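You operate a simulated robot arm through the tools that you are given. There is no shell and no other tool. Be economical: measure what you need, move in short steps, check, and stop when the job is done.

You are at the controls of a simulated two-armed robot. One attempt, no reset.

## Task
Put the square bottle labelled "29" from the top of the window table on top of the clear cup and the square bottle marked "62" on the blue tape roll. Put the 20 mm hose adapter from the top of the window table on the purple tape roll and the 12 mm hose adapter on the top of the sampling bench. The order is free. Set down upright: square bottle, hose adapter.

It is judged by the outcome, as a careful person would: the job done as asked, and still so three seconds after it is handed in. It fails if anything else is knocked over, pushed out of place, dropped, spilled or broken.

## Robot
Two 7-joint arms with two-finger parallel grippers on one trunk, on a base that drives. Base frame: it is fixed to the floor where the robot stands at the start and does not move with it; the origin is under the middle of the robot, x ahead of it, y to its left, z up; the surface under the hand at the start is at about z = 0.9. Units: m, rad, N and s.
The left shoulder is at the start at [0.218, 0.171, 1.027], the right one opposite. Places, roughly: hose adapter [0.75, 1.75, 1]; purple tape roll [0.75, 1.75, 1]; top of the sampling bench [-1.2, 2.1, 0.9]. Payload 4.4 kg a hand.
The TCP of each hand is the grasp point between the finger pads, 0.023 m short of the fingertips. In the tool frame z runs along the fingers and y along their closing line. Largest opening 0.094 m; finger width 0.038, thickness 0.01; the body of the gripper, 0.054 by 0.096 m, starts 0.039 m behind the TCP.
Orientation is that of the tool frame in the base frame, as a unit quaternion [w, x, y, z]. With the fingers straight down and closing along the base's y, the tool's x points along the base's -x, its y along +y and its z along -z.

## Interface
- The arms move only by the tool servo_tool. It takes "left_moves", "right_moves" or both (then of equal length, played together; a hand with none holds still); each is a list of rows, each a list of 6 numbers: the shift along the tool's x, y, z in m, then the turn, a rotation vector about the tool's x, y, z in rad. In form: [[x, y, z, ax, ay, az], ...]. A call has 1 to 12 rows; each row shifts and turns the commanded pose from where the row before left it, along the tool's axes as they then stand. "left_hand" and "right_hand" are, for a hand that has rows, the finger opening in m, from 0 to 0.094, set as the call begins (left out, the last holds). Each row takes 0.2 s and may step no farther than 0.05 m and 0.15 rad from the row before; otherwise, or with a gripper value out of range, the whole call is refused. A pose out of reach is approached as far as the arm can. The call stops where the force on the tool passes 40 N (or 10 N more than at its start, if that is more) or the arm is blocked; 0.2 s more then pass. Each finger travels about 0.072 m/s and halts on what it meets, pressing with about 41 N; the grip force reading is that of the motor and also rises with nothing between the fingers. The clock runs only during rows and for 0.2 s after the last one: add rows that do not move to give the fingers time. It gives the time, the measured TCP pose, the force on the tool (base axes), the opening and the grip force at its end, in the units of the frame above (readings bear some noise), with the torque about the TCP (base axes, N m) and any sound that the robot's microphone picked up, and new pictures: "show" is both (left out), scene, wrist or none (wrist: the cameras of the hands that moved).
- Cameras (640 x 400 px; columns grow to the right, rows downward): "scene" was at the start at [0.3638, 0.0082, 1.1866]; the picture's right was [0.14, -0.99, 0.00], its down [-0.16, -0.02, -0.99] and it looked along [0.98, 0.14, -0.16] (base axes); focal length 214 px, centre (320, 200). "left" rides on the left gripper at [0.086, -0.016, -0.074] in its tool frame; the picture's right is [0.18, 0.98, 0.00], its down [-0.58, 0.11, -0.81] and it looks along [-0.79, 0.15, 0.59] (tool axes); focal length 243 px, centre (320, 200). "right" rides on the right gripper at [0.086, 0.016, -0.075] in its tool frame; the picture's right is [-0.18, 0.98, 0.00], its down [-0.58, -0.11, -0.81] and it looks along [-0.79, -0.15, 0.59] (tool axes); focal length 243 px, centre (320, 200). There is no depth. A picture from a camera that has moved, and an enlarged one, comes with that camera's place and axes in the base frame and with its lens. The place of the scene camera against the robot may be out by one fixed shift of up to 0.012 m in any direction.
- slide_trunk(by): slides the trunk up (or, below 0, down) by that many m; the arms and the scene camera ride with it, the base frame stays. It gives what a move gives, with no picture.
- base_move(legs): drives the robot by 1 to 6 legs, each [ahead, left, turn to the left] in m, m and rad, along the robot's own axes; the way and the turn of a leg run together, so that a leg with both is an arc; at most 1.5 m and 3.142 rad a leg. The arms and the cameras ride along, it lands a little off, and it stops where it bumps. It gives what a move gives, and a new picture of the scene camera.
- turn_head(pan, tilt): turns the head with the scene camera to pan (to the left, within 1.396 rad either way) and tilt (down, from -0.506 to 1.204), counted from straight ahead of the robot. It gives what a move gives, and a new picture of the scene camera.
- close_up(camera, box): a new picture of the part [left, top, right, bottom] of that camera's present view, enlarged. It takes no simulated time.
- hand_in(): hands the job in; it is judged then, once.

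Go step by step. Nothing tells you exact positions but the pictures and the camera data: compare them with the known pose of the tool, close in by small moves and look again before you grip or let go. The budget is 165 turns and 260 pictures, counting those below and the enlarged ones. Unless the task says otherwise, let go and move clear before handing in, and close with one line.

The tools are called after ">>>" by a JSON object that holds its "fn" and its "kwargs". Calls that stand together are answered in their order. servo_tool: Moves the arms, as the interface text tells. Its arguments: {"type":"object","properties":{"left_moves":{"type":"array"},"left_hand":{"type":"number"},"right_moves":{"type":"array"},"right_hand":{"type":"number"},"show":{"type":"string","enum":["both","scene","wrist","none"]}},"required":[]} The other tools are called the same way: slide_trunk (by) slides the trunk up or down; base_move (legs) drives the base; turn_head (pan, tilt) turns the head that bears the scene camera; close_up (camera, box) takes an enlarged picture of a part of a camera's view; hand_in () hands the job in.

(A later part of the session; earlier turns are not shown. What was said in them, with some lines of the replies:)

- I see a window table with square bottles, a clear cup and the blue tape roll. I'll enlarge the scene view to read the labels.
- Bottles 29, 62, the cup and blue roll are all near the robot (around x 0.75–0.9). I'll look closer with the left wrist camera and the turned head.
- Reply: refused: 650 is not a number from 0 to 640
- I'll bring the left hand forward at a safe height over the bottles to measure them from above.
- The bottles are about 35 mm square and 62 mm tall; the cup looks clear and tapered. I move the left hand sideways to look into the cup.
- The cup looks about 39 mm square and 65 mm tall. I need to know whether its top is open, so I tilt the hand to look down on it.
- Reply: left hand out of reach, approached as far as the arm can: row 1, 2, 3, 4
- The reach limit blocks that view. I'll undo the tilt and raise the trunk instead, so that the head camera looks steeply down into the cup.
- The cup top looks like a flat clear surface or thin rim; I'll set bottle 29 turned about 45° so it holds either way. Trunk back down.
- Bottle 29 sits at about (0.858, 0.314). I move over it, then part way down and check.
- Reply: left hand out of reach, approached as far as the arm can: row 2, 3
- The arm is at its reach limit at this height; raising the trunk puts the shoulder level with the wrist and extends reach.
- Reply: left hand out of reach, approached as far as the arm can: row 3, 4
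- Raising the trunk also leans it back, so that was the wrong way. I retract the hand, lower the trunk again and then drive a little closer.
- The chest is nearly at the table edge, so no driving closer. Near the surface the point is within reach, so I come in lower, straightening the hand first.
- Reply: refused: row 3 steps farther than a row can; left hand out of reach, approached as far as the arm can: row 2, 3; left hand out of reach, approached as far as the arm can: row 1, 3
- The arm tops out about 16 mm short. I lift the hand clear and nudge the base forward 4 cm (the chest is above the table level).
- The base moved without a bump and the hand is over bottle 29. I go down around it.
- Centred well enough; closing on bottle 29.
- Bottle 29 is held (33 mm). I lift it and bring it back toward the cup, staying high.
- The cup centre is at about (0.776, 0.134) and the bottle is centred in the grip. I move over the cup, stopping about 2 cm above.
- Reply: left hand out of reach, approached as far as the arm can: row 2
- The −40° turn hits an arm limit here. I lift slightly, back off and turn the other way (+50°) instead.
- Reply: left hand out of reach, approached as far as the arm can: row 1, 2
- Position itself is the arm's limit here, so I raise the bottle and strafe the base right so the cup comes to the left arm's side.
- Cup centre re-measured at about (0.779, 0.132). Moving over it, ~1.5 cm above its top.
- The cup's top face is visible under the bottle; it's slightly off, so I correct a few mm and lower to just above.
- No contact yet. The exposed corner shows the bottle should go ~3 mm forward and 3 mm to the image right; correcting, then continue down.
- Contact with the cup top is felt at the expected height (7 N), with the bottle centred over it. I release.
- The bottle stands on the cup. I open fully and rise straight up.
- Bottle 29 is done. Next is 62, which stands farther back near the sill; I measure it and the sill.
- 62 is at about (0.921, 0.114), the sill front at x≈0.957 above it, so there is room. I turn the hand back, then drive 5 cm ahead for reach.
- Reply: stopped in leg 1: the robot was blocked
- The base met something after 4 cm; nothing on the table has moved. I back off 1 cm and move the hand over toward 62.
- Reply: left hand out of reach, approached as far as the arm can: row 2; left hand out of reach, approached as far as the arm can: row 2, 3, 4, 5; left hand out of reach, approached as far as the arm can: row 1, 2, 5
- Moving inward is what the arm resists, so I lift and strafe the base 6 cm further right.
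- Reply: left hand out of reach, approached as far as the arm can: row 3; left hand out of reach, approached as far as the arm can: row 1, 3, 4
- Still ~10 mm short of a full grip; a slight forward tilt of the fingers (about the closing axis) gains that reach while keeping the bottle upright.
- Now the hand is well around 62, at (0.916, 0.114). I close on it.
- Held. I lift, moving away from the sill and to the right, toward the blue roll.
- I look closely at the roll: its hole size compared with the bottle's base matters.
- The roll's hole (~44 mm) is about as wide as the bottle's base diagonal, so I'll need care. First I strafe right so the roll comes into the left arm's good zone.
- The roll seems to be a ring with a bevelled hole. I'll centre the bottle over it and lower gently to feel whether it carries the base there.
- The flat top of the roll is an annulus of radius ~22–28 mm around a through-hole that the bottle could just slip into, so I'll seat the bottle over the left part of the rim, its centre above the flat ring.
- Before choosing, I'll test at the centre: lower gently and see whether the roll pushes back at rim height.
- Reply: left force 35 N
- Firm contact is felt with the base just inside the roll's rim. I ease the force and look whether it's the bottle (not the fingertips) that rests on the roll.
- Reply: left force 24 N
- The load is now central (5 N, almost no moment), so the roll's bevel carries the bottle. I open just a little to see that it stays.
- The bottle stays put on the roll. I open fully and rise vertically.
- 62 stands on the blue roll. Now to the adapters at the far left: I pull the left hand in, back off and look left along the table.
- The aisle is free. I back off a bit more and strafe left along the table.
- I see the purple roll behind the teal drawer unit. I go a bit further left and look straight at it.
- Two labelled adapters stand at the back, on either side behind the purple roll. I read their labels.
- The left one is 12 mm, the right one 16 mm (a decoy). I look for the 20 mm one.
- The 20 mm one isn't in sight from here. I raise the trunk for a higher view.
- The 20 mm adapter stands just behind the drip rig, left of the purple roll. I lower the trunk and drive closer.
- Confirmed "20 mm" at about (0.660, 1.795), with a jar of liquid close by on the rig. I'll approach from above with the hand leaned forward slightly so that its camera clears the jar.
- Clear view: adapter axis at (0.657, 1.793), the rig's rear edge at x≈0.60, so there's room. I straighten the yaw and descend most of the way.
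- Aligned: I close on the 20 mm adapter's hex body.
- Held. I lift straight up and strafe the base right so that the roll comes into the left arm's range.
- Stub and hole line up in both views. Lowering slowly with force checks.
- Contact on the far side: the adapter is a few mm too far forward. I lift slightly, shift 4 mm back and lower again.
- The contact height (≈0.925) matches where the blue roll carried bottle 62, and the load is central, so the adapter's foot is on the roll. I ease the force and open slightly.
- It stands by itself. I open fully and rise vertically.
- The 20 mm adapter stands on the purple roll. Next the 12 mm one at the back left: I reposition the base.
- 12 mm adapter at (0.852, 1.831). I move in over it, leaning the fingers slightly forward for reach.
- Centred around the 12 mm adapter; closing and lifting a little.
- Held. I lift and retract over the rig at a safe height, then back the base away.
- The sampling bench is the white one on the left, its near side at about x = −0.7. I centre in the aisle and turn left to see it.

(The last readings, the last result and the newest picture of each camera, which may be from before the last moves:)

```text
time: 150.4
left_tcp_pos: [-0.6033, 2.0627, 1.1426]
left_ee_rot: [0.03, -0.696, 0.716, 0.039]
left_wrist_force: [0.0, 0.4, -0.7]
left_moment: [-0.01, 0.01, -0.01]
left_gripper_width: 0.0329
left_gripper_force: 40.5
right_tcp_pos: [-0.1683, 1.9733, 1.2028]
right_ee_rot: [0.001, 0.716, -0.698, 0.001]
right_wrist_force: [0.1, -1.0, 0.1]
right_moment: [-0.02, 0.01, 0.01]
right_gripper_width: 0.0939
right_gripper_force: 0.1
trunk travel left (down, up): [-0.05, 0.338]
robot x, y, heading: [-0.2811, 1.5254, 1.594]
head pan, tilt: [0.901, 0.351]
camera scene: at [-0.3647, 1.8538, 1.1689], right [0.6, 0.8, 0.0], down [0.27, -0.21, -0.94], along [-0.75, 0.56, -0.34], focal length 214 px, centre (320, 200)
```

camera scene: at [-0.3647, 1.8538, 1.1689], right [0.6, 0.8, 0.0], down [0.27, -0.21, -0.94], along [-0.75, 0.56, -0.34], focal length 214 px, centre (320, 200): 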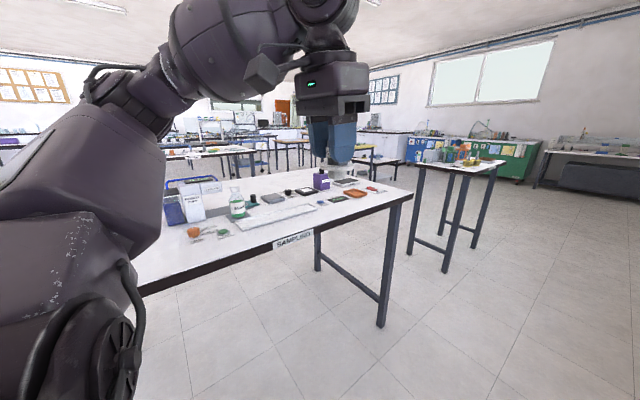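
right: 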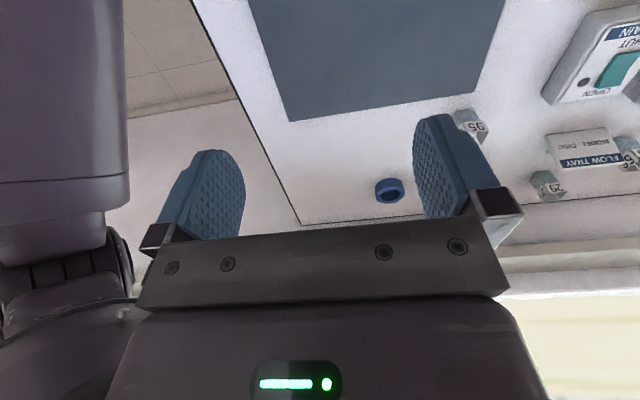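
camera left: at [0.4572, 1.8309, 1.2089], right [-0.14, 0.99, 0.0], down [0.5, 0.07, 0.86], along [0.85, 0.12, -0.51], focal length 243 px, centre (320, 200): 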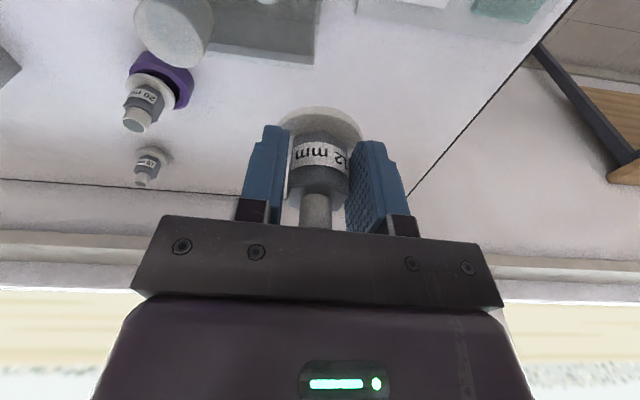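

I shift toward the middle of the aisle and turn further to face the bench.

>>> {"fn": "base_move", "kwargs": {"legs": [[0, -0.1, 0], [0, 0, 1.0]]}}

>>> {"fn": "turn_head", "kwargs": {"pan": -0.5, "tilt": 0.4}}

```text
time: 154.5
left_tcp_pos: [-0.806, 1.5365, 1.1431]
left_ee_rot: [-0.007, 0.957, -0.287, -0.049]
left_wrist_force: [-0.3, 0.2, -1.4]
left_moment: [-0.04, -0.03, 0.0]
left_gripper_width: 0.033
left_gripper_force: 41.0
right_tcp_pos: [-0.5008, 1.8611, 1.203]
right_ee_rot: [0.0, 0.965, -0.262, 0.001]
right_wrist_force: [0.6, 0.6, -0.5]
right_moment: [0.03, -0.01, 0.0]
right_gripper_width: 0.0942
right_gripper_force: 0.0
trunk travel left (down, up): [-0.05, 0.338]
robot x, y, heading: [-0.1785, 1.5327, 2.612]
head pan, tilt: [0.901, 0.351]
camera scene: at [-0.5084, 1.6307, 1.1689], right [-0.36, 0.93, 0.0], down [0.32, 0.12, -0.94], along [-0.88, -0.34, -0.34], focal length 214 px, centre (320, 200)
```

scene: 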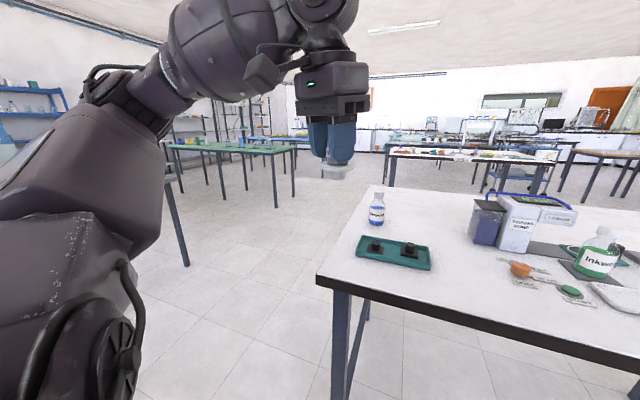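

```text
time: 156.1
left_tcp_pos: [-0.8055, 1.5361, 1.1424]
left_ee_rot: [-0.006, 0.957, -0.287, -0.05]
left_wrist_force: [0.2, 0.1, -0.7]
left_moment: [-0.02, -0.01, -0.02]
left_gripper_width: 0.0329
left_gripper_force: 41.2
right_tcp_pos: [-0.4995, 1.8618, 1.2032]
right_ee_rot: [0.0, 0.965, -0.262, 0.001]
right_wrist_force: [0.3, 0.8, 0.9]
right_moment: [0.01, -0.03, 0.01]
right_gripper_width: 0.0939
right_gripper_force: 0.0
trunk travel left (down, up): [-0.05, 0.338]
robot x, y, heading: [-0.1811, 1.5289, 2.611]
head pan, tilt: [-0.499, 0.4]
camera scene: at [-0.4693, 1.744, 1.1644], right [0.86, 0.52, 0.0], down [0.2, -0.33, -0.92], along [-0.48, 0.79, -0.39], focal length 214 px, centre (320, 200)
```

scene: 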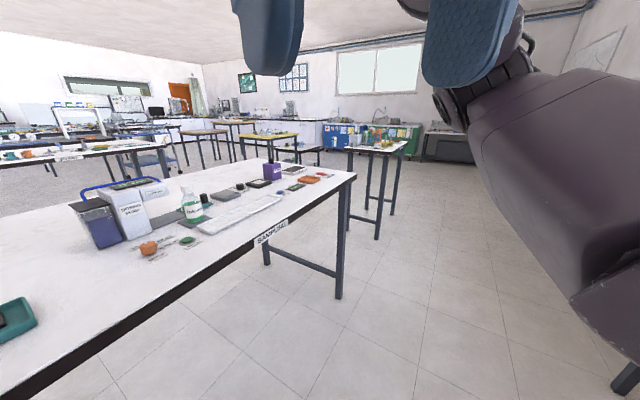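

The bench's near corner is around (−0.80, 1.51); there's free space near (−0.90, 1.81) between the teal tray and the orange thing. I drive so the hand comes above it.

>>> {"fn": "base_move", "kwargs": {"legs": [[0, -0.188, 0], [0.22, 0, 0]]}}

>>> {"fn": "turn_head", "kwargs": {"pan": 0.4, "tilt": 0.7}}

>>> {"fn": "close_up", "kwargs": {"camera": "left", "box": [0, 0, 640, 399]}}

```text
time: 159.6
left_tcp_pos: [-0.9009, 1.8097, 1.1429]
left_ee_rot: [-0.007, 0.957, -0.286, -0.049]
left_wrist_force: [-0.4, 0.1, -1.6]
left_moment: [0.01, -0.03, -0.02]
left_gripper_width: 0.0329
left_gripper_force: 40.8
right_tcp_pos: [-0.595, 2.1344, 1.2032]
right_ee_rot: [0.0, 0.965, -0.261, 0.001]
right_wrist_force: [0.6, -0.3, 0.4]
right_moment: [-0.01, -0.02, -0.06]
right_gripper_width: 0.094
right_gripper_force: 0.0
trunk travel left (down, up): [-0.05, 0.338]
robot x, y, heading: [-0.276, 1.8059, 2.611]
head pan, tilt: [-0.499, 0.4]
camera scene: at [-0.5647, 2.0175, 1.1643], right [0.86, 0.52, 0.0], down [0.2, -0.33, -0.92], along [-0.48, 0.79, -0.39], focal length 214 px, centre (320, 200)
```

scene: 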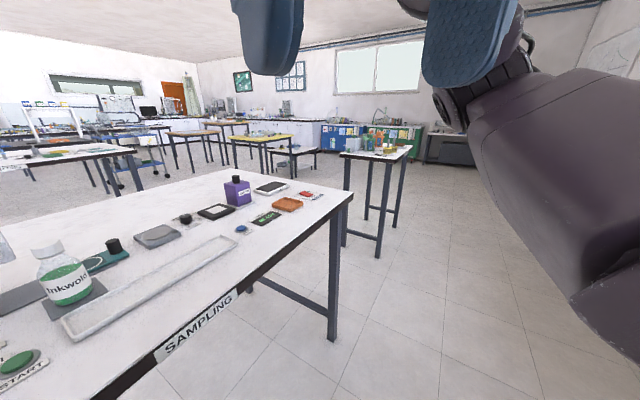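

```text
time: 160.8
left_tcp_pos: [-0.9015, 1.81, 1.1441]
left_ee_rot: [-0.006, 0.957, -0.287, -0.049]
left_wrist_force: [-0.2, -0.6, -0.9]
left_moment: [0.01, -0.01, -0.03]
left_gripper_width: 0.0328
left_gripper_force: 41.0
right_tcp_pos: [-0.5961, 2.1342, 1.2023]
right_ee_rot: [0.0, 0.965, -0.261, 0.001]
right_wrist_force: [0.3, -0.6, 0.0]
right_moment: [0.04, -0.01, 0.01]
right_gripper_width: 0.0942
right_gripper_force: 0.0
trunk travel left (down, up): [-0.05, 0.338]
robot x, y, heading: [-0.2746, 1.8042, 2.612]
head pan, tilt: [0.4, 0.7]
camera scene: at [-0.6008, 1.949, 1.1375], right [0.13, 0.99, 0.0], down [0.64, -0.08, -0.77], along [-0.76, 0.1, -0.64], focal length 214 px, centre (320, 200)
```

scene: 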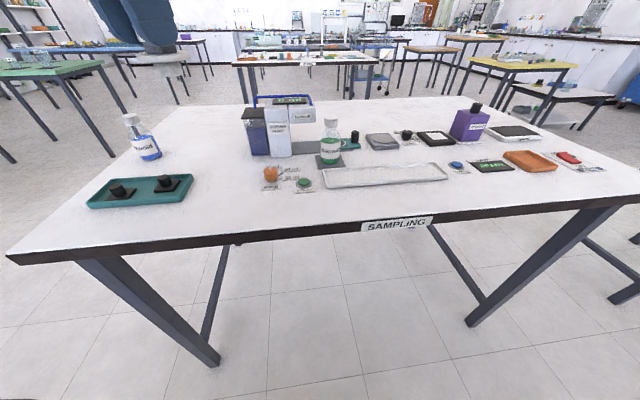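

```text
1.00 times, centred on (320, 200) of left (not enlarged: the box is as wide or as high as the picture)
camera zoom: at [-0.8139, 1.7744, 1.2092], right [-0.39, -0.92, 0.0], down [-0.47, 0.19, 0.86], along [-0.79, 0.33, -0.51], focal length 243 px, centre (320, 200)
```

zoom: 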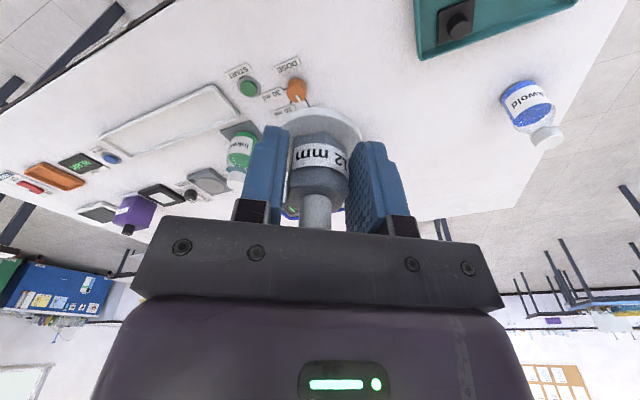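

The spot beneath, near (−0.90, 1.81), is clear: 10 cm from tray and knob. I lower vertically to just above the bench.

>>> {"fn": "servo_tool", "kwargs": {"left_moves": [[0.0036, 0, 0.036, 0, 0, 0], [0.0036, 0, 0.036, 0, 0, 0], [0.0036, 0, 0.036, 0, 0, 0], [0.0036, 0, 0.036, 0, 0, 0], [0.0028, 0, 0.028, 0, 0, 0], [0, 0, 0, 0, 0, 0]]}}

>>> {"fn": "close_up", "kwargs": {"camera": "scene", "box": [150, 110, 310, 230]}}

```text
time: 162.2
left_tcp_pos: [-0.9031, 1.8066, 0.9709]
left_ee_rot: [-0.008, 0.957, -0.287, -0.049]
left_wrist_force: [0.1, 0.6, -0.6]
left_moment: [0.01, -0.02, -0.03]
left_gripper_width: 0.033
left_gripper_force: 40.7
right_tcp_pos: [-0.5962, 2.135, 1.2023]
right_ee_rot: [0.001, 0.965, -0.261, 0.001]
right_wrist_force: [-0.4, 0.7, -0.1]
right_moment: [0.01, 0.0, 0.0]
right_gripper_width: 0.0942
right_gripper_force: 0.0
trunk travel left (down, up): [-0.05, 0.338]
robot x, y, heading: [-0.276, 1.8067, 2.614]
head pan, tilt: [0.4, 0.7]
camera scene: at [-0.6006, 1.9489, 1.1377], right [0.13, 0.99, 0.0], down [0.64, -0.08, -0.77], along [-0.76, 0.1, -0.64], focal length 214 px, centre (320, 200)
camera left: at [-0.8157, 1.772, 1.0373], right [-0.39, -0.92, 0.0], down [-0.47, 0.19, 0.86], along [-0.79, 0.33, -0.51], focal length 243 px, centre (320, 200)
```

scene: 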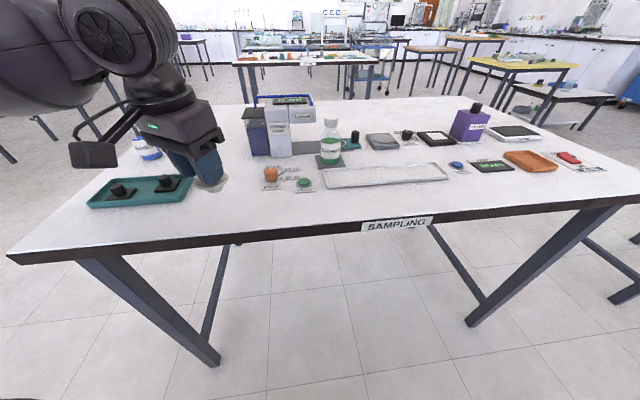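
left: 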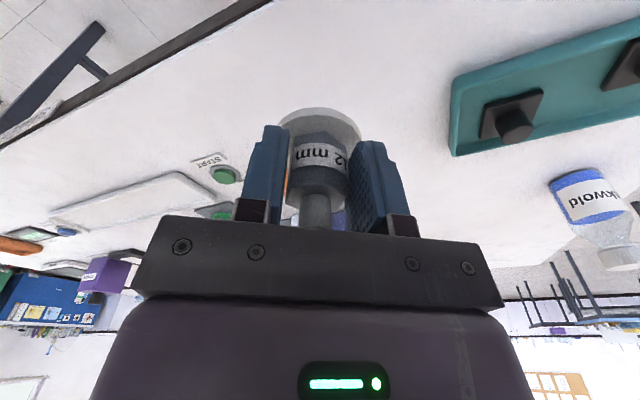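

```text
3.33 times, centred on (230, 170) of scene
camera zoom: at [-0.6006, 1.9489, 1.1377], right [0.13, 0.99, 0.0], down [0.64, -0.08, -0.77], along [-0.76, 0.1, -0.64], focal length 715 px, centre (620, 300)
```

zoom: 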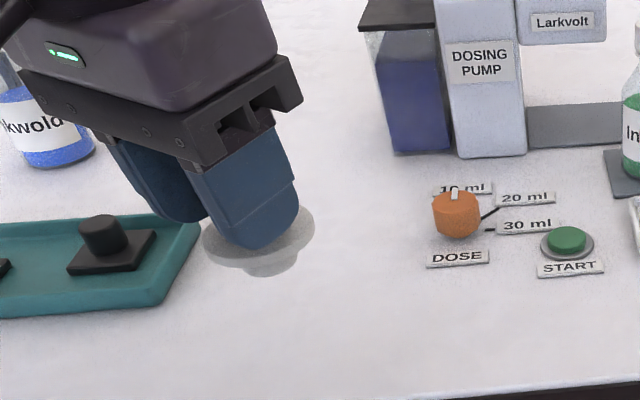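

>>> {"fn": "servo_tool", "kwargs": {"left_moves": [[0, -0.015, 0, 0, 0, 0], [0.0007, 0, 0.007, 0, 0, 0], [0.0005, 0, 0.005, 0, 0, 0], [0.0002, 0, 0.002, 0, 0, 0], [0, 0, 0, 0, 0, 0]], "show": "none"}}

>>> {"fn": "servo_tool", "kwargs": {"left_moves": [[0.0002, 0, 0.002, 0, 0, 0], [0.0002, 0, 0.002, 0, 0, 0], [0, 0, 0, 0, 0, 0]], "show": "none"}}

```text
time: 163.4
left_tcp_pos: [-0.8935, 1.8199, 0.9552]
left_ee_rot: [-0.007, 0.957, -0.287, -0.049]
left_wrist_force: [0.5, 0.0, -1.5]
left_moment: [-0.03, 0.01, -0.04]
left_gripper_width: 0.0325
left_gripper_force: 41.1
right_tcp_pos: [-0.596, 2.1343, 1.2027]
right_ee_rot: [0.0, 0.966, -0.26, 0.001]
right_wrist_force: [0.8, -0.8, 0.6]
right_moment: [0.03, 0.01, 0.0]
right_gripper_width: 0.0939
right_gripper_force: 0.0
trunk travel left (down, up): [-0.05, 0.338]
robot x, y, heading: [-0.278, 1.8012, 2.61]
head pan, tilt: [0.4, 0.7]
```

```text
time: 164.2
left_tcp_pos: [-0.8929, 1.8199, 0.9528]
left_ee_rot: [-0.008, 0.957, -0.287, -0.049]
left_wrist_force: [0.6, 0.3, -1.2]
left_moment: [-0.01, -0.03, 0.0]
left_gripper_width: 0.0328
left_gripper_force: 41.0
right_tcp_pos: [-0.5967, 2.1345, 1.2012]
right_ee_rot: [0.001, 0.965, -0.261, 0.0]
right_wrist_force: [-0.3, -0.3, -0.3]
right_moment: [-0.01, 0.02, -0.01]
right_gripper_width: 0.0941
right_gripper_force: 0.0
trunk travel left (down, up): [-0.05, 0.338]
robot x, y, heading: [-0.2798, 1.8033, 2.61]
head pan, tilt: [0.4, 0.7]
```

No contact yet; a few more millimetres down.

>>> {"fn": "servo_tool", "kwargs": {"left_moves": [[0.0002, 0, 0.002, 0, 0, 0], [0.0002, 0, 0.002, 0, 0, 0], [0, 0, 0, 0, 0, 0]], "show": "none"}}

>>> {"fn": "close_up", "kwargs": {"camera": "scene", "box": [170, 140, 290, 230]}}

```text
time: 165.0
left_tcp_pos: [-0.8931, 1.8189, 0.9484]
left_ee_rot: [-0.006, 0.957, -0.286, -0.049]
left_wrist_force: [-0.5, 0.3, -1.5]
left_moment: [-0.02, -0.02, -0.02]
left_gripper_width: 0.0329
left_gripper_force: 41.6
right_tcp_pos: [-0.5949, 2.1348, 1.2017]
right_ee_rot: [0.001, 0.966, -0.26, 0.001]
right_wrist_force: [0.4, -0.3, -0.4]
right_moment: [-0.01, 0.0, -0.02]
right_gripper_width: 0.0939
right_gripper_force: 0.1
trunk travel left (down, up): [-0.05, 0.338]
robot x, y, heading: [-0.2722, 1.8059, 2.614]
head pan, tilt: [0.4, 0.7]
```

```text
4.44 times, centred on (230, 185) of scene
camera zoom: at [-0.6008, 1.949, 1.1375], right [0.13, 0.99, 0.0], down [0.64, -0.08, -0.76], along [-0.76, 0.1, -0.64], focal length 953 px, centre (720, 267)
```

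zoom: 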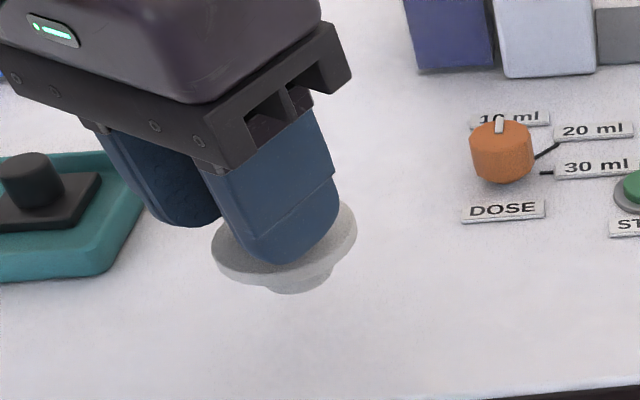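

>>> {"fn": "servo_tool", "kwargs": {"left_moves": [[0.0003, 0, 0.003, 0, 0, 0], [0.0003, 0, 0.003, 0, 0, 0], [0, 0, 0, 0, 0, 0]], "show": "none"}}

>>> {"fn": "servo_tool", "kwargs": {"left_moves": [[0.0002, 0, 0.002, 0, 0, 0], [0.0002, 0, 0.002, 0, 0, 0], [0, 0, 0, 0, 0, 0]], "show": "none"}}

```text
time: 165.8
left_tcp_pos: [-0.8938, 1.8194, 0.9426]
left_ee_rot: [-0.006, 0.957, -0.286, -0.049]
left_wrist_force: [0.0, 0.6, -1.4]
left_moment: [-0.01, -0.01, 0.0]
left_gripper_width: 0.0329
left_gripper_force: 40.8
right_tcp_pos: [-0.5964, 2.1339, 1.2028]
right_ee_rot: [0.001, 0.965, -0.262, 0.001]
right_wrist_force: [-0.3, 0.9, -0.2]
right_moment: [0.05, 0.02, 0.0]
right_gripper_width: 0.0939
right_gripper_force: 0.1
trunk travel left (down, up): [-0.05, 0.338]
robot x, y, heading: [-0.2807, 1.8051, 2.612]
head pan, tilt: [0.4, 0.7]
```

```text
time: 166.6
left_tcp_pos: [-0.8936, 1.8194, 0.9396]
left_ee_rot: [-0.006, 0.957, -0.287, -0.049]
left_wrist_force: [-0.1, 0.3, -0.9]
left_moment: [0.01, -0.01, -0.01]
left_gripper_width: 0.0327
left_gripper_force: 41.6
right_tcp_pos: [-0.5971, 2.1332, 1.2028]
right_ee_rot: [-0.001, 0.965, -0.261, 0.001]
right_wrist_force: [0.1, -0.3, 0.2]
right_moment: [-0.01, 0.0, 0.02]
right_gripper_width: 0.0941
right_gripper_force: 0.2
trunk travel left (down, up): [-0.05, 0.338]
robot x, y, heading: [-0.277, 1.804, 2.608]
head pan, tilt: [0.4, 0.7]
```

>>> {"fn": "servo_tool", "kwargs": {"left_moves": [[0.0003, 0, 0.003, 0, 0, 0], [0.0003, 0, 0.003, 0, 0, 0], [0, 0, 0, 0, 0, 0]], "show": "none"}}

>>> {"fn": "close_up", "kwargs": {"camera": "scene", "box": [190, 150, 270, 210]}}

```text
time: 167.4
left_tcp_pos: [-0.8936, 1.8208, 0.9329]
left_ee_rot: [-0.006, 0.957, -0.287, -0.049]
left_wrist_force: [0.2, 0.2, -1.9]
left_moment: [-0.03, 0.01, -0.05]
left_gripper_width: 0.0329
left_gripper_force: 40.8
right_tcp_pos: [-0.5966, 2.1348, 1.2032]
right_ee_rot: [0.0, 0.965, -0.261, 0.001]
right_wrist_force: [1.4, 0.1, -0.1]
right_moment: [0.03, -0.02, 0.01]
right_gripper_width: 0.094
right_gripper_force: 0.0
trunk travel left (down, up): [-0.05, 0.338]
robot x, y, heading: [-0.2744, 1.8041, 2.613]
head pan, tilt: [0.4, 0.7]
```

```text
6.67 times, centred on (230, 180) of scene
camera zoom: at [-0.6008, 1.949, 1.1375], right [0.13, 0.99, 0.0], down [0.64, -0.08, -0.76], along [-0.76, 0.1, -0.64], focal length 1430 px, centre (920, 333)
```

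zoom: 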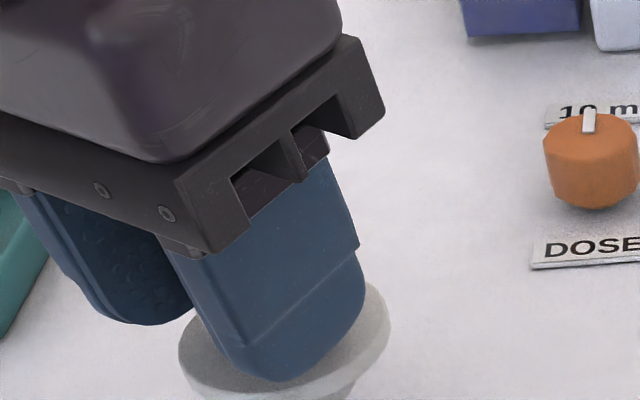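

>>> {"fn": "servo_tool", "kwargs": {"left_moves": [[0.0003, 0, 0.003, 0, 0, 0], [0.0003, 0, 0.003, 0, 0, 0], [0, 0, 0, 0, 0, 0]], "show": "none"}}

>>> {"fn": "servo_tool", "kwargs": {"left_moves": [[0.0003, 0, 0.003, 0, 0, 0], [0.0002, 0, 0.002, 0, 0, 0], [0, 0, 0, 0, 0, 0]], "show": "none"}}

>>> {"fn": "servo_tool", "kwargs": {"left_moves": [[0.0003, 0, 0.003, 0, 0, 0], [0.0002, 0, 0.002, 0, 0, 0], [0, 0, 0, 0, 0, 0]], "show": "wrist"}}

```text
time: 168.2
left_tcp_pos: [-0.8946, 1.8202, 0.9259]
left_ee_rot: [-0.006, 0.957, -0.286, -0.049]
left_wrist_force: [-0.2, 0.2, -0.8]
left_moment: [-0.01, -0.01, 0.01]
left_gripper_width: 0.0328
left_gripper_force: 40.7
right_tcp_pos: [-0.5955, 2.1337, 1.204]
right_ee_rot: [0.0, 0.965, -0.262, 0.001]
right_wrist_force: [0.4, 0.1, 0.1]
right_moment: [0.0, 0.0, 0.0]
right_gripper_width: 0.0941
right_gripper_force: 0.0
trunk travel left (down, up): [-0.05, 0.338]
robot x, y, heading: [-0.2779, 1.8055, 2.611]
head pan, tilt: [0.4, 0.7]
```

```text
time: 169.0
left_tcp_pos: [-0.8942, 1.8204, 0.9207]
left_ee_rot: [-0.007, 0.957, -0.287, -0.048]
left_wrist_force: [-0.7, 0.9, -1.0]
left_moment: [0.01, 0.02, 0.03]
left_gripper_width: 0.033
left_gripper_force: 40.9
right_tcp_pos: [-0.5964, 2.1339, 1.2027]
right_ee_rot: [-0.001, 0.965, -0.261, 0.002]
right_wrist_force: [0.2, 0.3, 0.5]
right_moment: [-0.01, 0.05, -0.01]
right_gripper_width: 0.0938
right_gripper_force: 0.0
trunk travel left (down, up): [-0.05, 0.338]
robot x, y, heading: [-0.2789, 1.8077, 2.613]
head pan, tilt: [0.4, 0.7]
```

```text
time: 169.8
left_tcp_pos: [-0.8942, 1.8197, 0.9161]
left_ee_rot: [-0.006, 0.957, -0.287, -0.049]
left_wrist_force: [-0.1, -0.2, -1.0]
left_moment: [-0.02, -0.01, -0.05]
left_gripper_width: 0.033
left_gripper_force: 40.9
right_tcp_pos: [-0.5962, 2.1355, 1.2033]
right_ee_rot: [0.001, 0.965, -0.261, 0.001]
right_wrist_force: [-0.6, -0.1, 1.0]
right_moment: [0.01, -0.02, 0.04]
right_gripper_width: 0.0941
right_gripper_force: 0.1
trunk travel left (down, up): [-0.05, 0.338]
robot x, y, heading: [-0.2784, 1.8045, 2.613]
head pan, tilt: [0.4, 0.7]
camera left: at [-0.8066, 1.7839, 0.9816], right [-0.39, -0.92, 0.0], down [-0.47, 0.19, 0.86], along [-0.79, 0.33, -0.51], focal length 243 px, centre (320, 200)
```

left: 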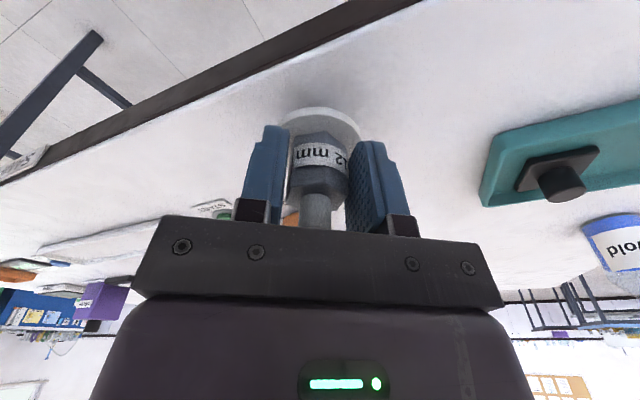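

>>> {"fn": "servo_tool", "kwargs": {"left_moves": [[0.0003, 0, 0.003, 0, 0, 0], [0.0002, 0, 0.002, 0, 0, 0], [0, 0, 0, 0, 0, 0]], "show": "none"}}

>>> {"fn": "servo_tool", "kwargs": {"left_moves": [[0.0003, 0, 0.003, 0, 0, 0], [0.0002, 0, 0.002, 0, 0, 0], [0, 0, 0, 0, 0, 0]], "show": "none"}}

>>> {"fn": "close_up", "kwargs": {"camera": "scene", "box": [180, 150, 280, 225]}}

```text
time: 170.6
left_tcp_pos: [-0.8941, 1.82, 0.9134]
left_ee_rot: [-0.007, 0.956, -0.287, -0.052]
left_wrist_force: [-0.7, -1.5, 16.7]
left_moment: [0.15, 0.0, 0.02]
left_gripper_width: 0.0327
left_gripper_force: 40.9
right_tcp_pos: [-0.5948, 2.1345, 1.2042]
right_ee_rot: [0.001, 0.965, -0.261, 0.0]
right_wrist_force: [0.0, -0.3, 0.2]
right_moment: [0.0, -0.02, -0.02]
right_gripper_width: 0.0942
right_gripper_force: 0.0
trunk travel left (down, up): [-0.05, 0.338]
robot x, y, heading: [-0.2747, 1.8016, 2.616]
head pan, tilt: [0.4, 0.7]
```

```text
time: 171.4
left_tcp_pos: [-0.8927, 1.8207, 0.9077]
left_ee_rot: [-0.007, 0.957, -0.287, -0.05]
left_wrist_force: [-4.0, 1.7, 33.4]
left_moment: [0.72, 0.18, 0.03]
left_gripper_width: 0.0328
left_gripper_force: 40.7
right_tcp_pos: [-0.5937, 2.1338, 1.2038]
right_ee_rot: [-0.001, 0.965, -0.262, 0.0]
right_wrist_force: [-0.2, -0.5, -0.2]
right_moment: [0.02, -0.02, 0.03]
right_gripper_width: 0.0939
right_gripper_force: 0.1
trunk travel left (down, up): [-0.05, 0.338]
robot x, y, heading: [-0.279, 1.8042, 2.609]
head pan, tilt: [0.4, 0.7]
```

```text
5.33 times, centred on (230, 188) of scene
camera zoom: at [-0.5991, 1.9492, 1.1381], right [0.13, 0.99, 0.0], down [0.64, -0.08, -0.77], along [-0.76, 0.1, -0.64], focal length 1144 px, centre (800, 267)
```

zoom: 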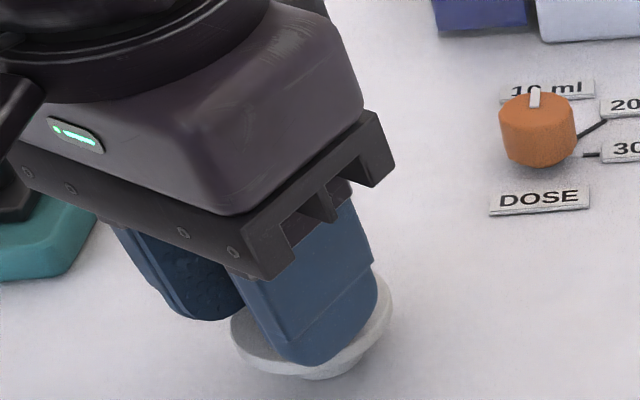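

Contact with the bench came at ~0.915; I over-pressed slightly. Easing back up.

>>> {"fn": "servo_tool", "kwargs": {"left_moves": [[-0.0003, 0, -0.003, 0, 0, 0], [-0.0002, 0, -0.002, 0, 0, 0], [0, 0, 0, 0, 0, 0]], "show": "wrist"}}

>>> {"fn": "close_up", "kwargs": {"camera": "left", "box": [240, 90, 400, 240]}}

>>> {"fn": "close_up", "kwargs": {"camera": "scene", "box": [190, 165, 270, 225]}}

```text
time: 172.2
left_tcp_pos: [-0.8941, 1.8198, 0.9105]
left_ee_rot: [-0.006, 0.957, -0.286, -0.048]
left_wrist_force: [0.4, -0.3, -0.6]
left_moment: [-0.01, 0.0, 0.0]
left_gripper_width: 0.0327
left_gripper_force: 41.2
right_tcp_pos: [-0.5961, 2.1345, 1.2018]
right_ee_rot: [0.001, 0.965, -0.262, 0.001]
right_wrist_force: [1.0, 1.0, -1.1]
right_moment: [0.01, 0.04, 0.02]
right_gripper_width: 0.0939
right_gripper_force: 0.0
trunk travel left (down, up): [-0.05, 0.338]
robot x, y, heading: [-0.2785, 1.8076, 2.617]
head pan, tilt: [0.4, 0.7]
camera left: at [-0.807, 1.7834, 0.9767], right [-0.39, -0.92, 0.0], down [-0.47, 0.2, 0.86], along [-0.79, 0.33, -0.51], focal length 243 px, centre (320, 200)
```

left: 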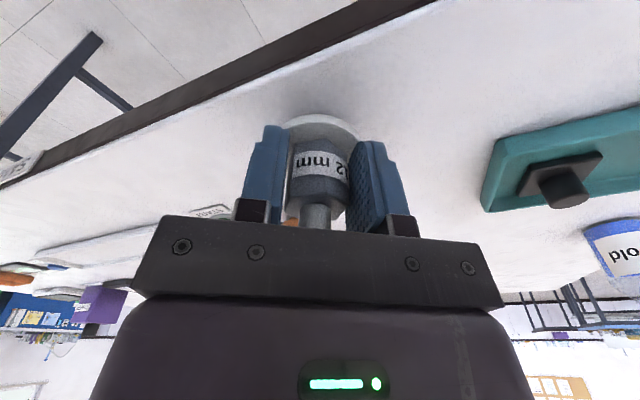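

```text
2.67 times, centred on (320, 165) of left
camera zoom: at [-0.807, 1.7834, 0.9767], right [-0.39, -0.92, 0.0], down [-0.47, 0.2, 0.86], along [-0.79, 0.33, -0.51], focal length 647 px, centre (320, 293)
```

zoom: 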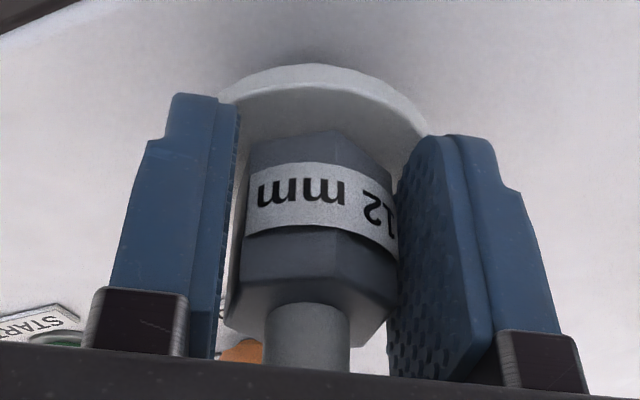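

```text
6.67 times, centred on (230, 195) of scene
camera zoom: at [-0.6007, 1.949, 1.1373], right [0.13, 0.99, 0.0], down [0.64, -0.08, -0.77], along [-0.76, 0.1, -0.64], focal length 1430 px, centre (920, 233)
```

zoom: 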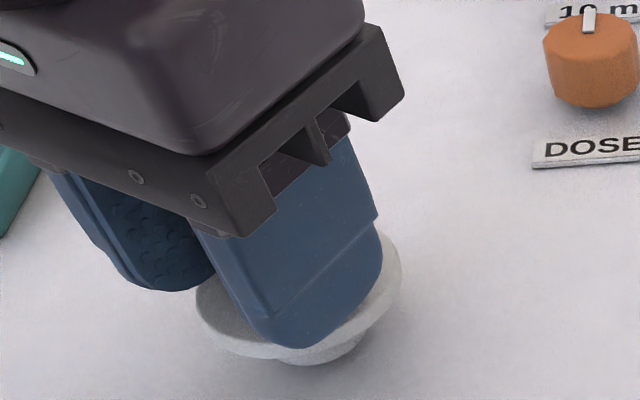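

It slid evenly in the grip and remains straight. I lower to a light touch and then open a little.

>>> {"fn": "servo_tool", "kwargs": {"left_moves": [[0.0001, 0, 0.0012, 0, 0, 0], [0, 0, 0, 0, 0, 0]], "show": "none"}}

```text
time: 172.8
left_tcp_pos: [-0.894, 1.8191, 0.9101]
left_ee_rot: [-0.006, 0.957, -0.287, -0.049]
left_wrist_force: [-0.3, 0.3, -0.8]
left_moment: [-0.02, -0.02, 0.02]
left_gripper_width: 0.0326
left_gripper_force: 40.7
right_tcp_pos: [-0.5964, 2.1349, 1.2026]
right_ee_rot: [0.001, 0.965, -0.262, 0.001]
right_wrist_force: [0.8, 0.2, -0.1]
right_moment: [-0.03, 0.02, -0.03]
right_gripper_width: 0.0941
right_gripper_force: 0.0
trunk travel left (down, up): [-0.05, 0.338]
robot x, y, heading: [-0.276, 1.8025, 2.612]
head pan, tilt: [0.4, 0.7]
```

>>> {"fn": "servo_tool", "kwargs": {"left_moves": [[0.0001, 0, 0.001, 0, 0, 0], [0, 0, 0, 0, 0, 0]], "show": "none"}}

>>> {"fn": "servo_tool", "kwargs": {"left_moves": [[0.0001, 0, 0.001, 0, 0, 0], [0, 0, 0, 0, 0, 0]], "show": "none"}}

```text
time: 173.4
left_tcp_pos: [-0.8953, 1.8195, 0.9098]
left_ee_rot: [-0.007, 0.957, -0.287, -0.049]
left_wrist_force: [0.5, -0.1, -0.9]
left_moment: [0.0, -0.01, -0.02]
left_gripper_width: 0.0326
left_gripper_force: 41.4
right_tcp_pos: [-0.5958, 2.1345, 1.2017]
right_ee_rot: [-0.001, 0.965, -0.261, 0.0]
right_wrist_force: [0.9, 0.4, -0.7]
right_moment: [0.05, 0.0, 0.03]
right_gripper_width: 0.094
right_gripper_force: 0.0
trunk travel left (down, up): [-0.05, 0.338]
robot x, y, heading: [-0.276, 1.8048, 2.612]
head pan, tilt: [0.4, 0.7]
```

```text
time: 174.0
left_tcp_pos: [-0.8942, 1.8199, 0.9077]
left_ee_rot: [-0.007, 0.957, -0.287, -0.049]
left_wrist_force: [0.4, -0.3, -0.8]
left_moment: [0.0, -0.02, -0.01]
left_gripper_width: 0.0327
left_gripper_force: 41.2
right_tcp_pos: [-0.5959, 2.1352, 1.2029]
right_ee_rot: [0.001, 0.965, -0.261, 0.002]
right_wrist_force: [0.7, -0.2, -0.2]
right_moment: [0.01, 0.0, -0.05]
right_gripper_width: 0.094
right_gripper_force: 0.1
trunk travel left (down, up): [-0.05, 0.338]
robot x, y, heading: [-0.2789, 1.8078, 2.613]
head pan, tilt: [0.4, 0.7]
```

>>> {"fn": "servo_tool", "kwargs": {"left_moves": [[0.0001, 0, 0.001, 0, 0, 0], [0, 0, 0, 0, 0, 0]], "show": "none"}}

>>> {"fn": "close_up", "kwargs": {"camera": "left", "box": [240, 90, 400, 240]}}

>>> {"fn": "close_up", "kwargs": {"camera": "scene", "box": [200, 180, 260, 225]}}

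```text
time: 174.6
left_tcp_pos: [-0.8939, 1.8192, 0.9076]
left_ee_rot: [-0.007, 0.957, -0.287, -0.05]
left_wrist_force: [0.4, -0.3, 5.1]
left_moment: [0.04, 0.0, 0.02]
left_gripper_width: 0.0327
left_gripper_force: 40.8
right_tcp_pos: [-0.5942, 2.1336, 1.2025]
right_ee_rot: [0.001, 0.965, -0.262, 0.001]
right_wrist_force: [-0.2, -0.7, -0.4]
right_moment: [0.01, 0.0, -0.03]
right_gripper_width: 0.0942
right_gripper_force: 0.1
trunk travel left (down, up): [-0.05, 0.338]
robot x, y, heading: [-0.2763, 1.8056, 2.613]
head pan, tilt: [0.4, 0.7]
```

```text
2.67 times, centred on (320, 165) of left
camera zoom: at [-0.8068, 1.7837, 0.9734], right [-0.39, -0.92, 0.0], down [-0.47, 0.19, 0.86], along [-0.79, 0.33, -0.51], focal length 647 px, centre (320, 293)
```

zoom: 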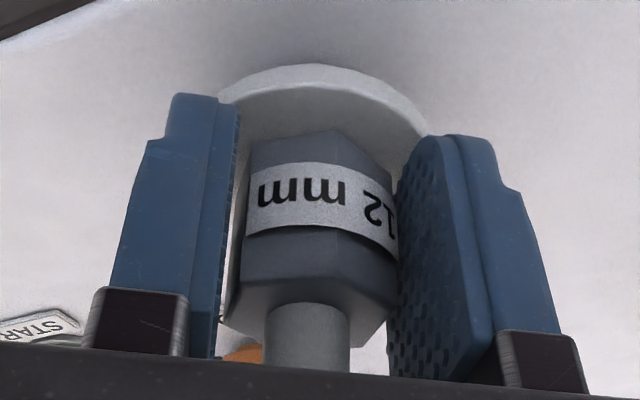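

```text
8.89 times, centred on (230, 202) of scene
camera zoom: at [-0.6004, 1.9488, 1.1378], right [0.13, 0.99, 0.0], down [0.64, -0.08, -0.77], along [-0.76, 0.1, -0.64], focal length 1906 px, centre (1120, 178)
```

zoom: 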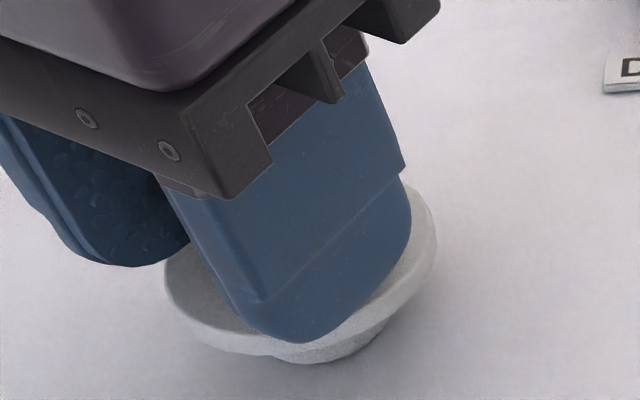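

Light touch (5 N). Opening a little.

>>> {"fn": "servo_tool", "kwargs": {"left_moves": [[0, 0, 0, 0, 0, 0], [0, 0, 0, 0, 0, 0], [0, 0, 0, 0, 0, 0]], "left_hand": 0.06, "show": "none"}}

>>> {"fn": "close_up", "kwargs": {"camera": "left", "box": [240, 90, 400, 240]}}

```text
time: 175.4
left_tcp_pos: [-0.8934, 1.8195, 0.9075]
left_ee_rot: [-0.007, 0.957, -0.287, -0.049]
left_wrist_force: [-0.1, 0.6, -0.2]
left_moment: [0.02, 0.0, -0.03]
left_gripper_width: 0.0598
left_gripper_force: 0.1
right_tcp_pos: [-0.5966, 2.1351, 1.2026]
right_ee_rot: [0.001, 0.965, -0.261, 0.001]
right_wrist_force: [0.3, -0.5, -0.6]
right_moment: [0.01, -0.03, 0.01]
right_gripper_width: 0.0938
right_gripper_force: 0.0
trunk travel left (down, up): [-0.05, 0.338]
robot x, y, heading: [-0.2722, 1.8031, 2.613]
head pan, tilt: [0.4, 0.7]
```

```text
2.67 times, centred on (320, 165) of left
camera zoom: at [-0.8069, 1.7837, 0.9729], right [-0.39, -0.92, 0.0], down [-0.47, 0.19, 0.86], along [-0.79, 0.33, -0.51], focal length 647 px, centre (320, 293)
```

zoom: 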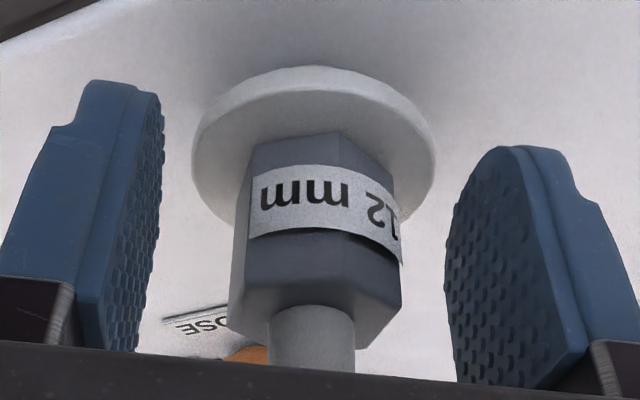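

It stands upright by itself. I rise straight up and check.

>>> {"fn": "servo_tool", "kwargs": {"left_moves": [[-0.002, 0, -0.02, 0, 0, 0], [-0.004, 0, -0.04, 0, 0, 0], [-0.0045, 0, -0.045, 0, 0, 0], [-0.0045, 0, -0.045, 0, 0, 0], [-0.004, 0, -0.04, 0, 0, 0], [0, 0, 0, 0, 0, 0]], "show": "both"}}

>>> {"fn": "close_up", "kwargs": {"camera": "scene", "box": [160, 130, 300, 230]}}

```text
time: 176.8
left_tcp_pos: [-0.8934, 1.8228, 1.0985]
left_ee_rot: [-0.006, 0.957, -0.287, -0.049]
left_wrist_force: [-0.2, 0.5, -0.2]
left_moment: [0.01, -0.02, 0.0]
left_gripper_width: 0.06
left_gripper_force: 0.0
right_tcp_pos: [-0.5958, 2.1345, 1.202]
right_ee_rot: [0.0, 0.965, -0.262, 0.003]
right_wrist_force: [0.6, 0.3, -0.7]
right_moment: [0.01, -0.03, -0.01]
right_gripper_width: 0.094
right_gripper_force: 0.2
trunk travel left (down, up): [-0.05, 0.338]
robot x, y, heading: [-0.2764, 1.8026, 2.611]
head pan, tilt: [0.4, 0.7]
camera scene: at [-0.6012, 1.949, 1.1372], right [0.13, 0.99, 0.0], down [0.64, -0.08, -0.76], along [-0.76, 0.1, -0.64], focal length 214 px, centre (320, 200)
camera left: at [-0.8064, 1.7877, 1.1645], right [-0.39, -0.92, 0.0], down [-0.47, 0.19, 0.86], along [-0.79, 0.33, -0.51], focal length 243 px, centre (320, 200)
```

scene: 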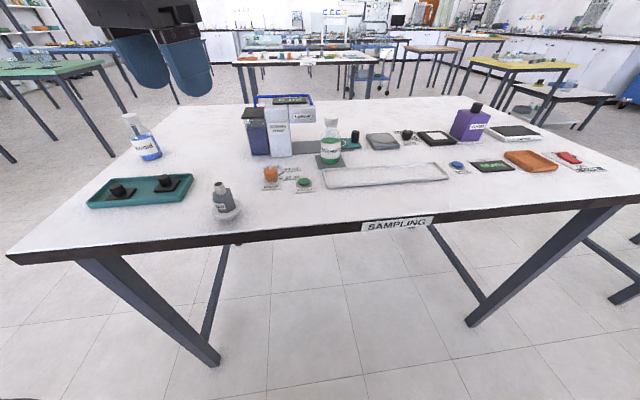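
left: 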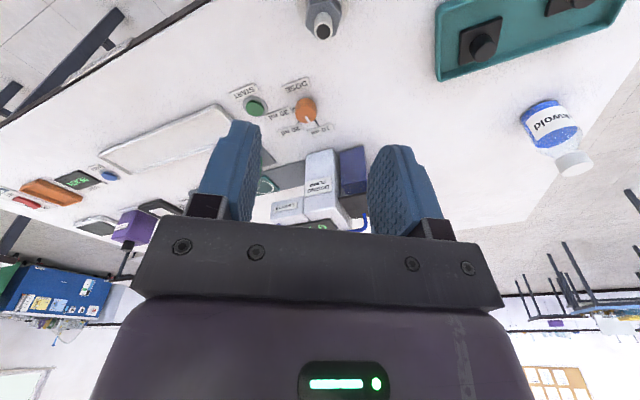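

```text
4.00 times, centred on (230, 180) of scene
camera zoom: at [-0.6012, 1.949, 1.1372], right [0.13, 0.99, 0.0], down [0.64, -0.08, -0.76], along [-0.76, 0.1, -0.64], focal length 858 px, centre (680, 280)
```

zoom: 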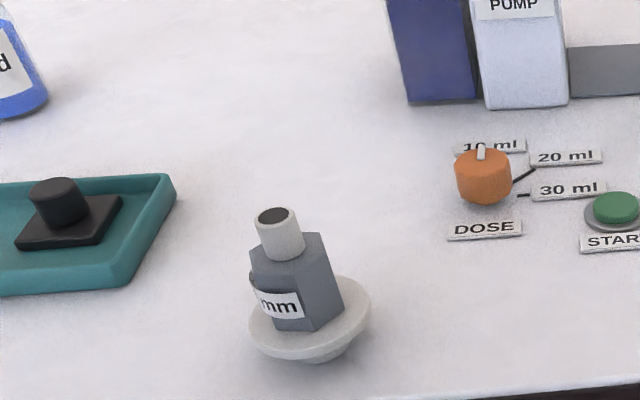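

All four items are standing where asked, both hands are empty and clear of everything. Handing in.

>>> {"fn": "hand_in", "kwargs": {}}

```text
The job is handed in.
```

The job is handed in: bottle 29 is on the clear cup, bottle 62 on the blue roll, the 20 mm adapter on the purple roll and the 12 mm adapter on the sampling bench. All four are upright and released.
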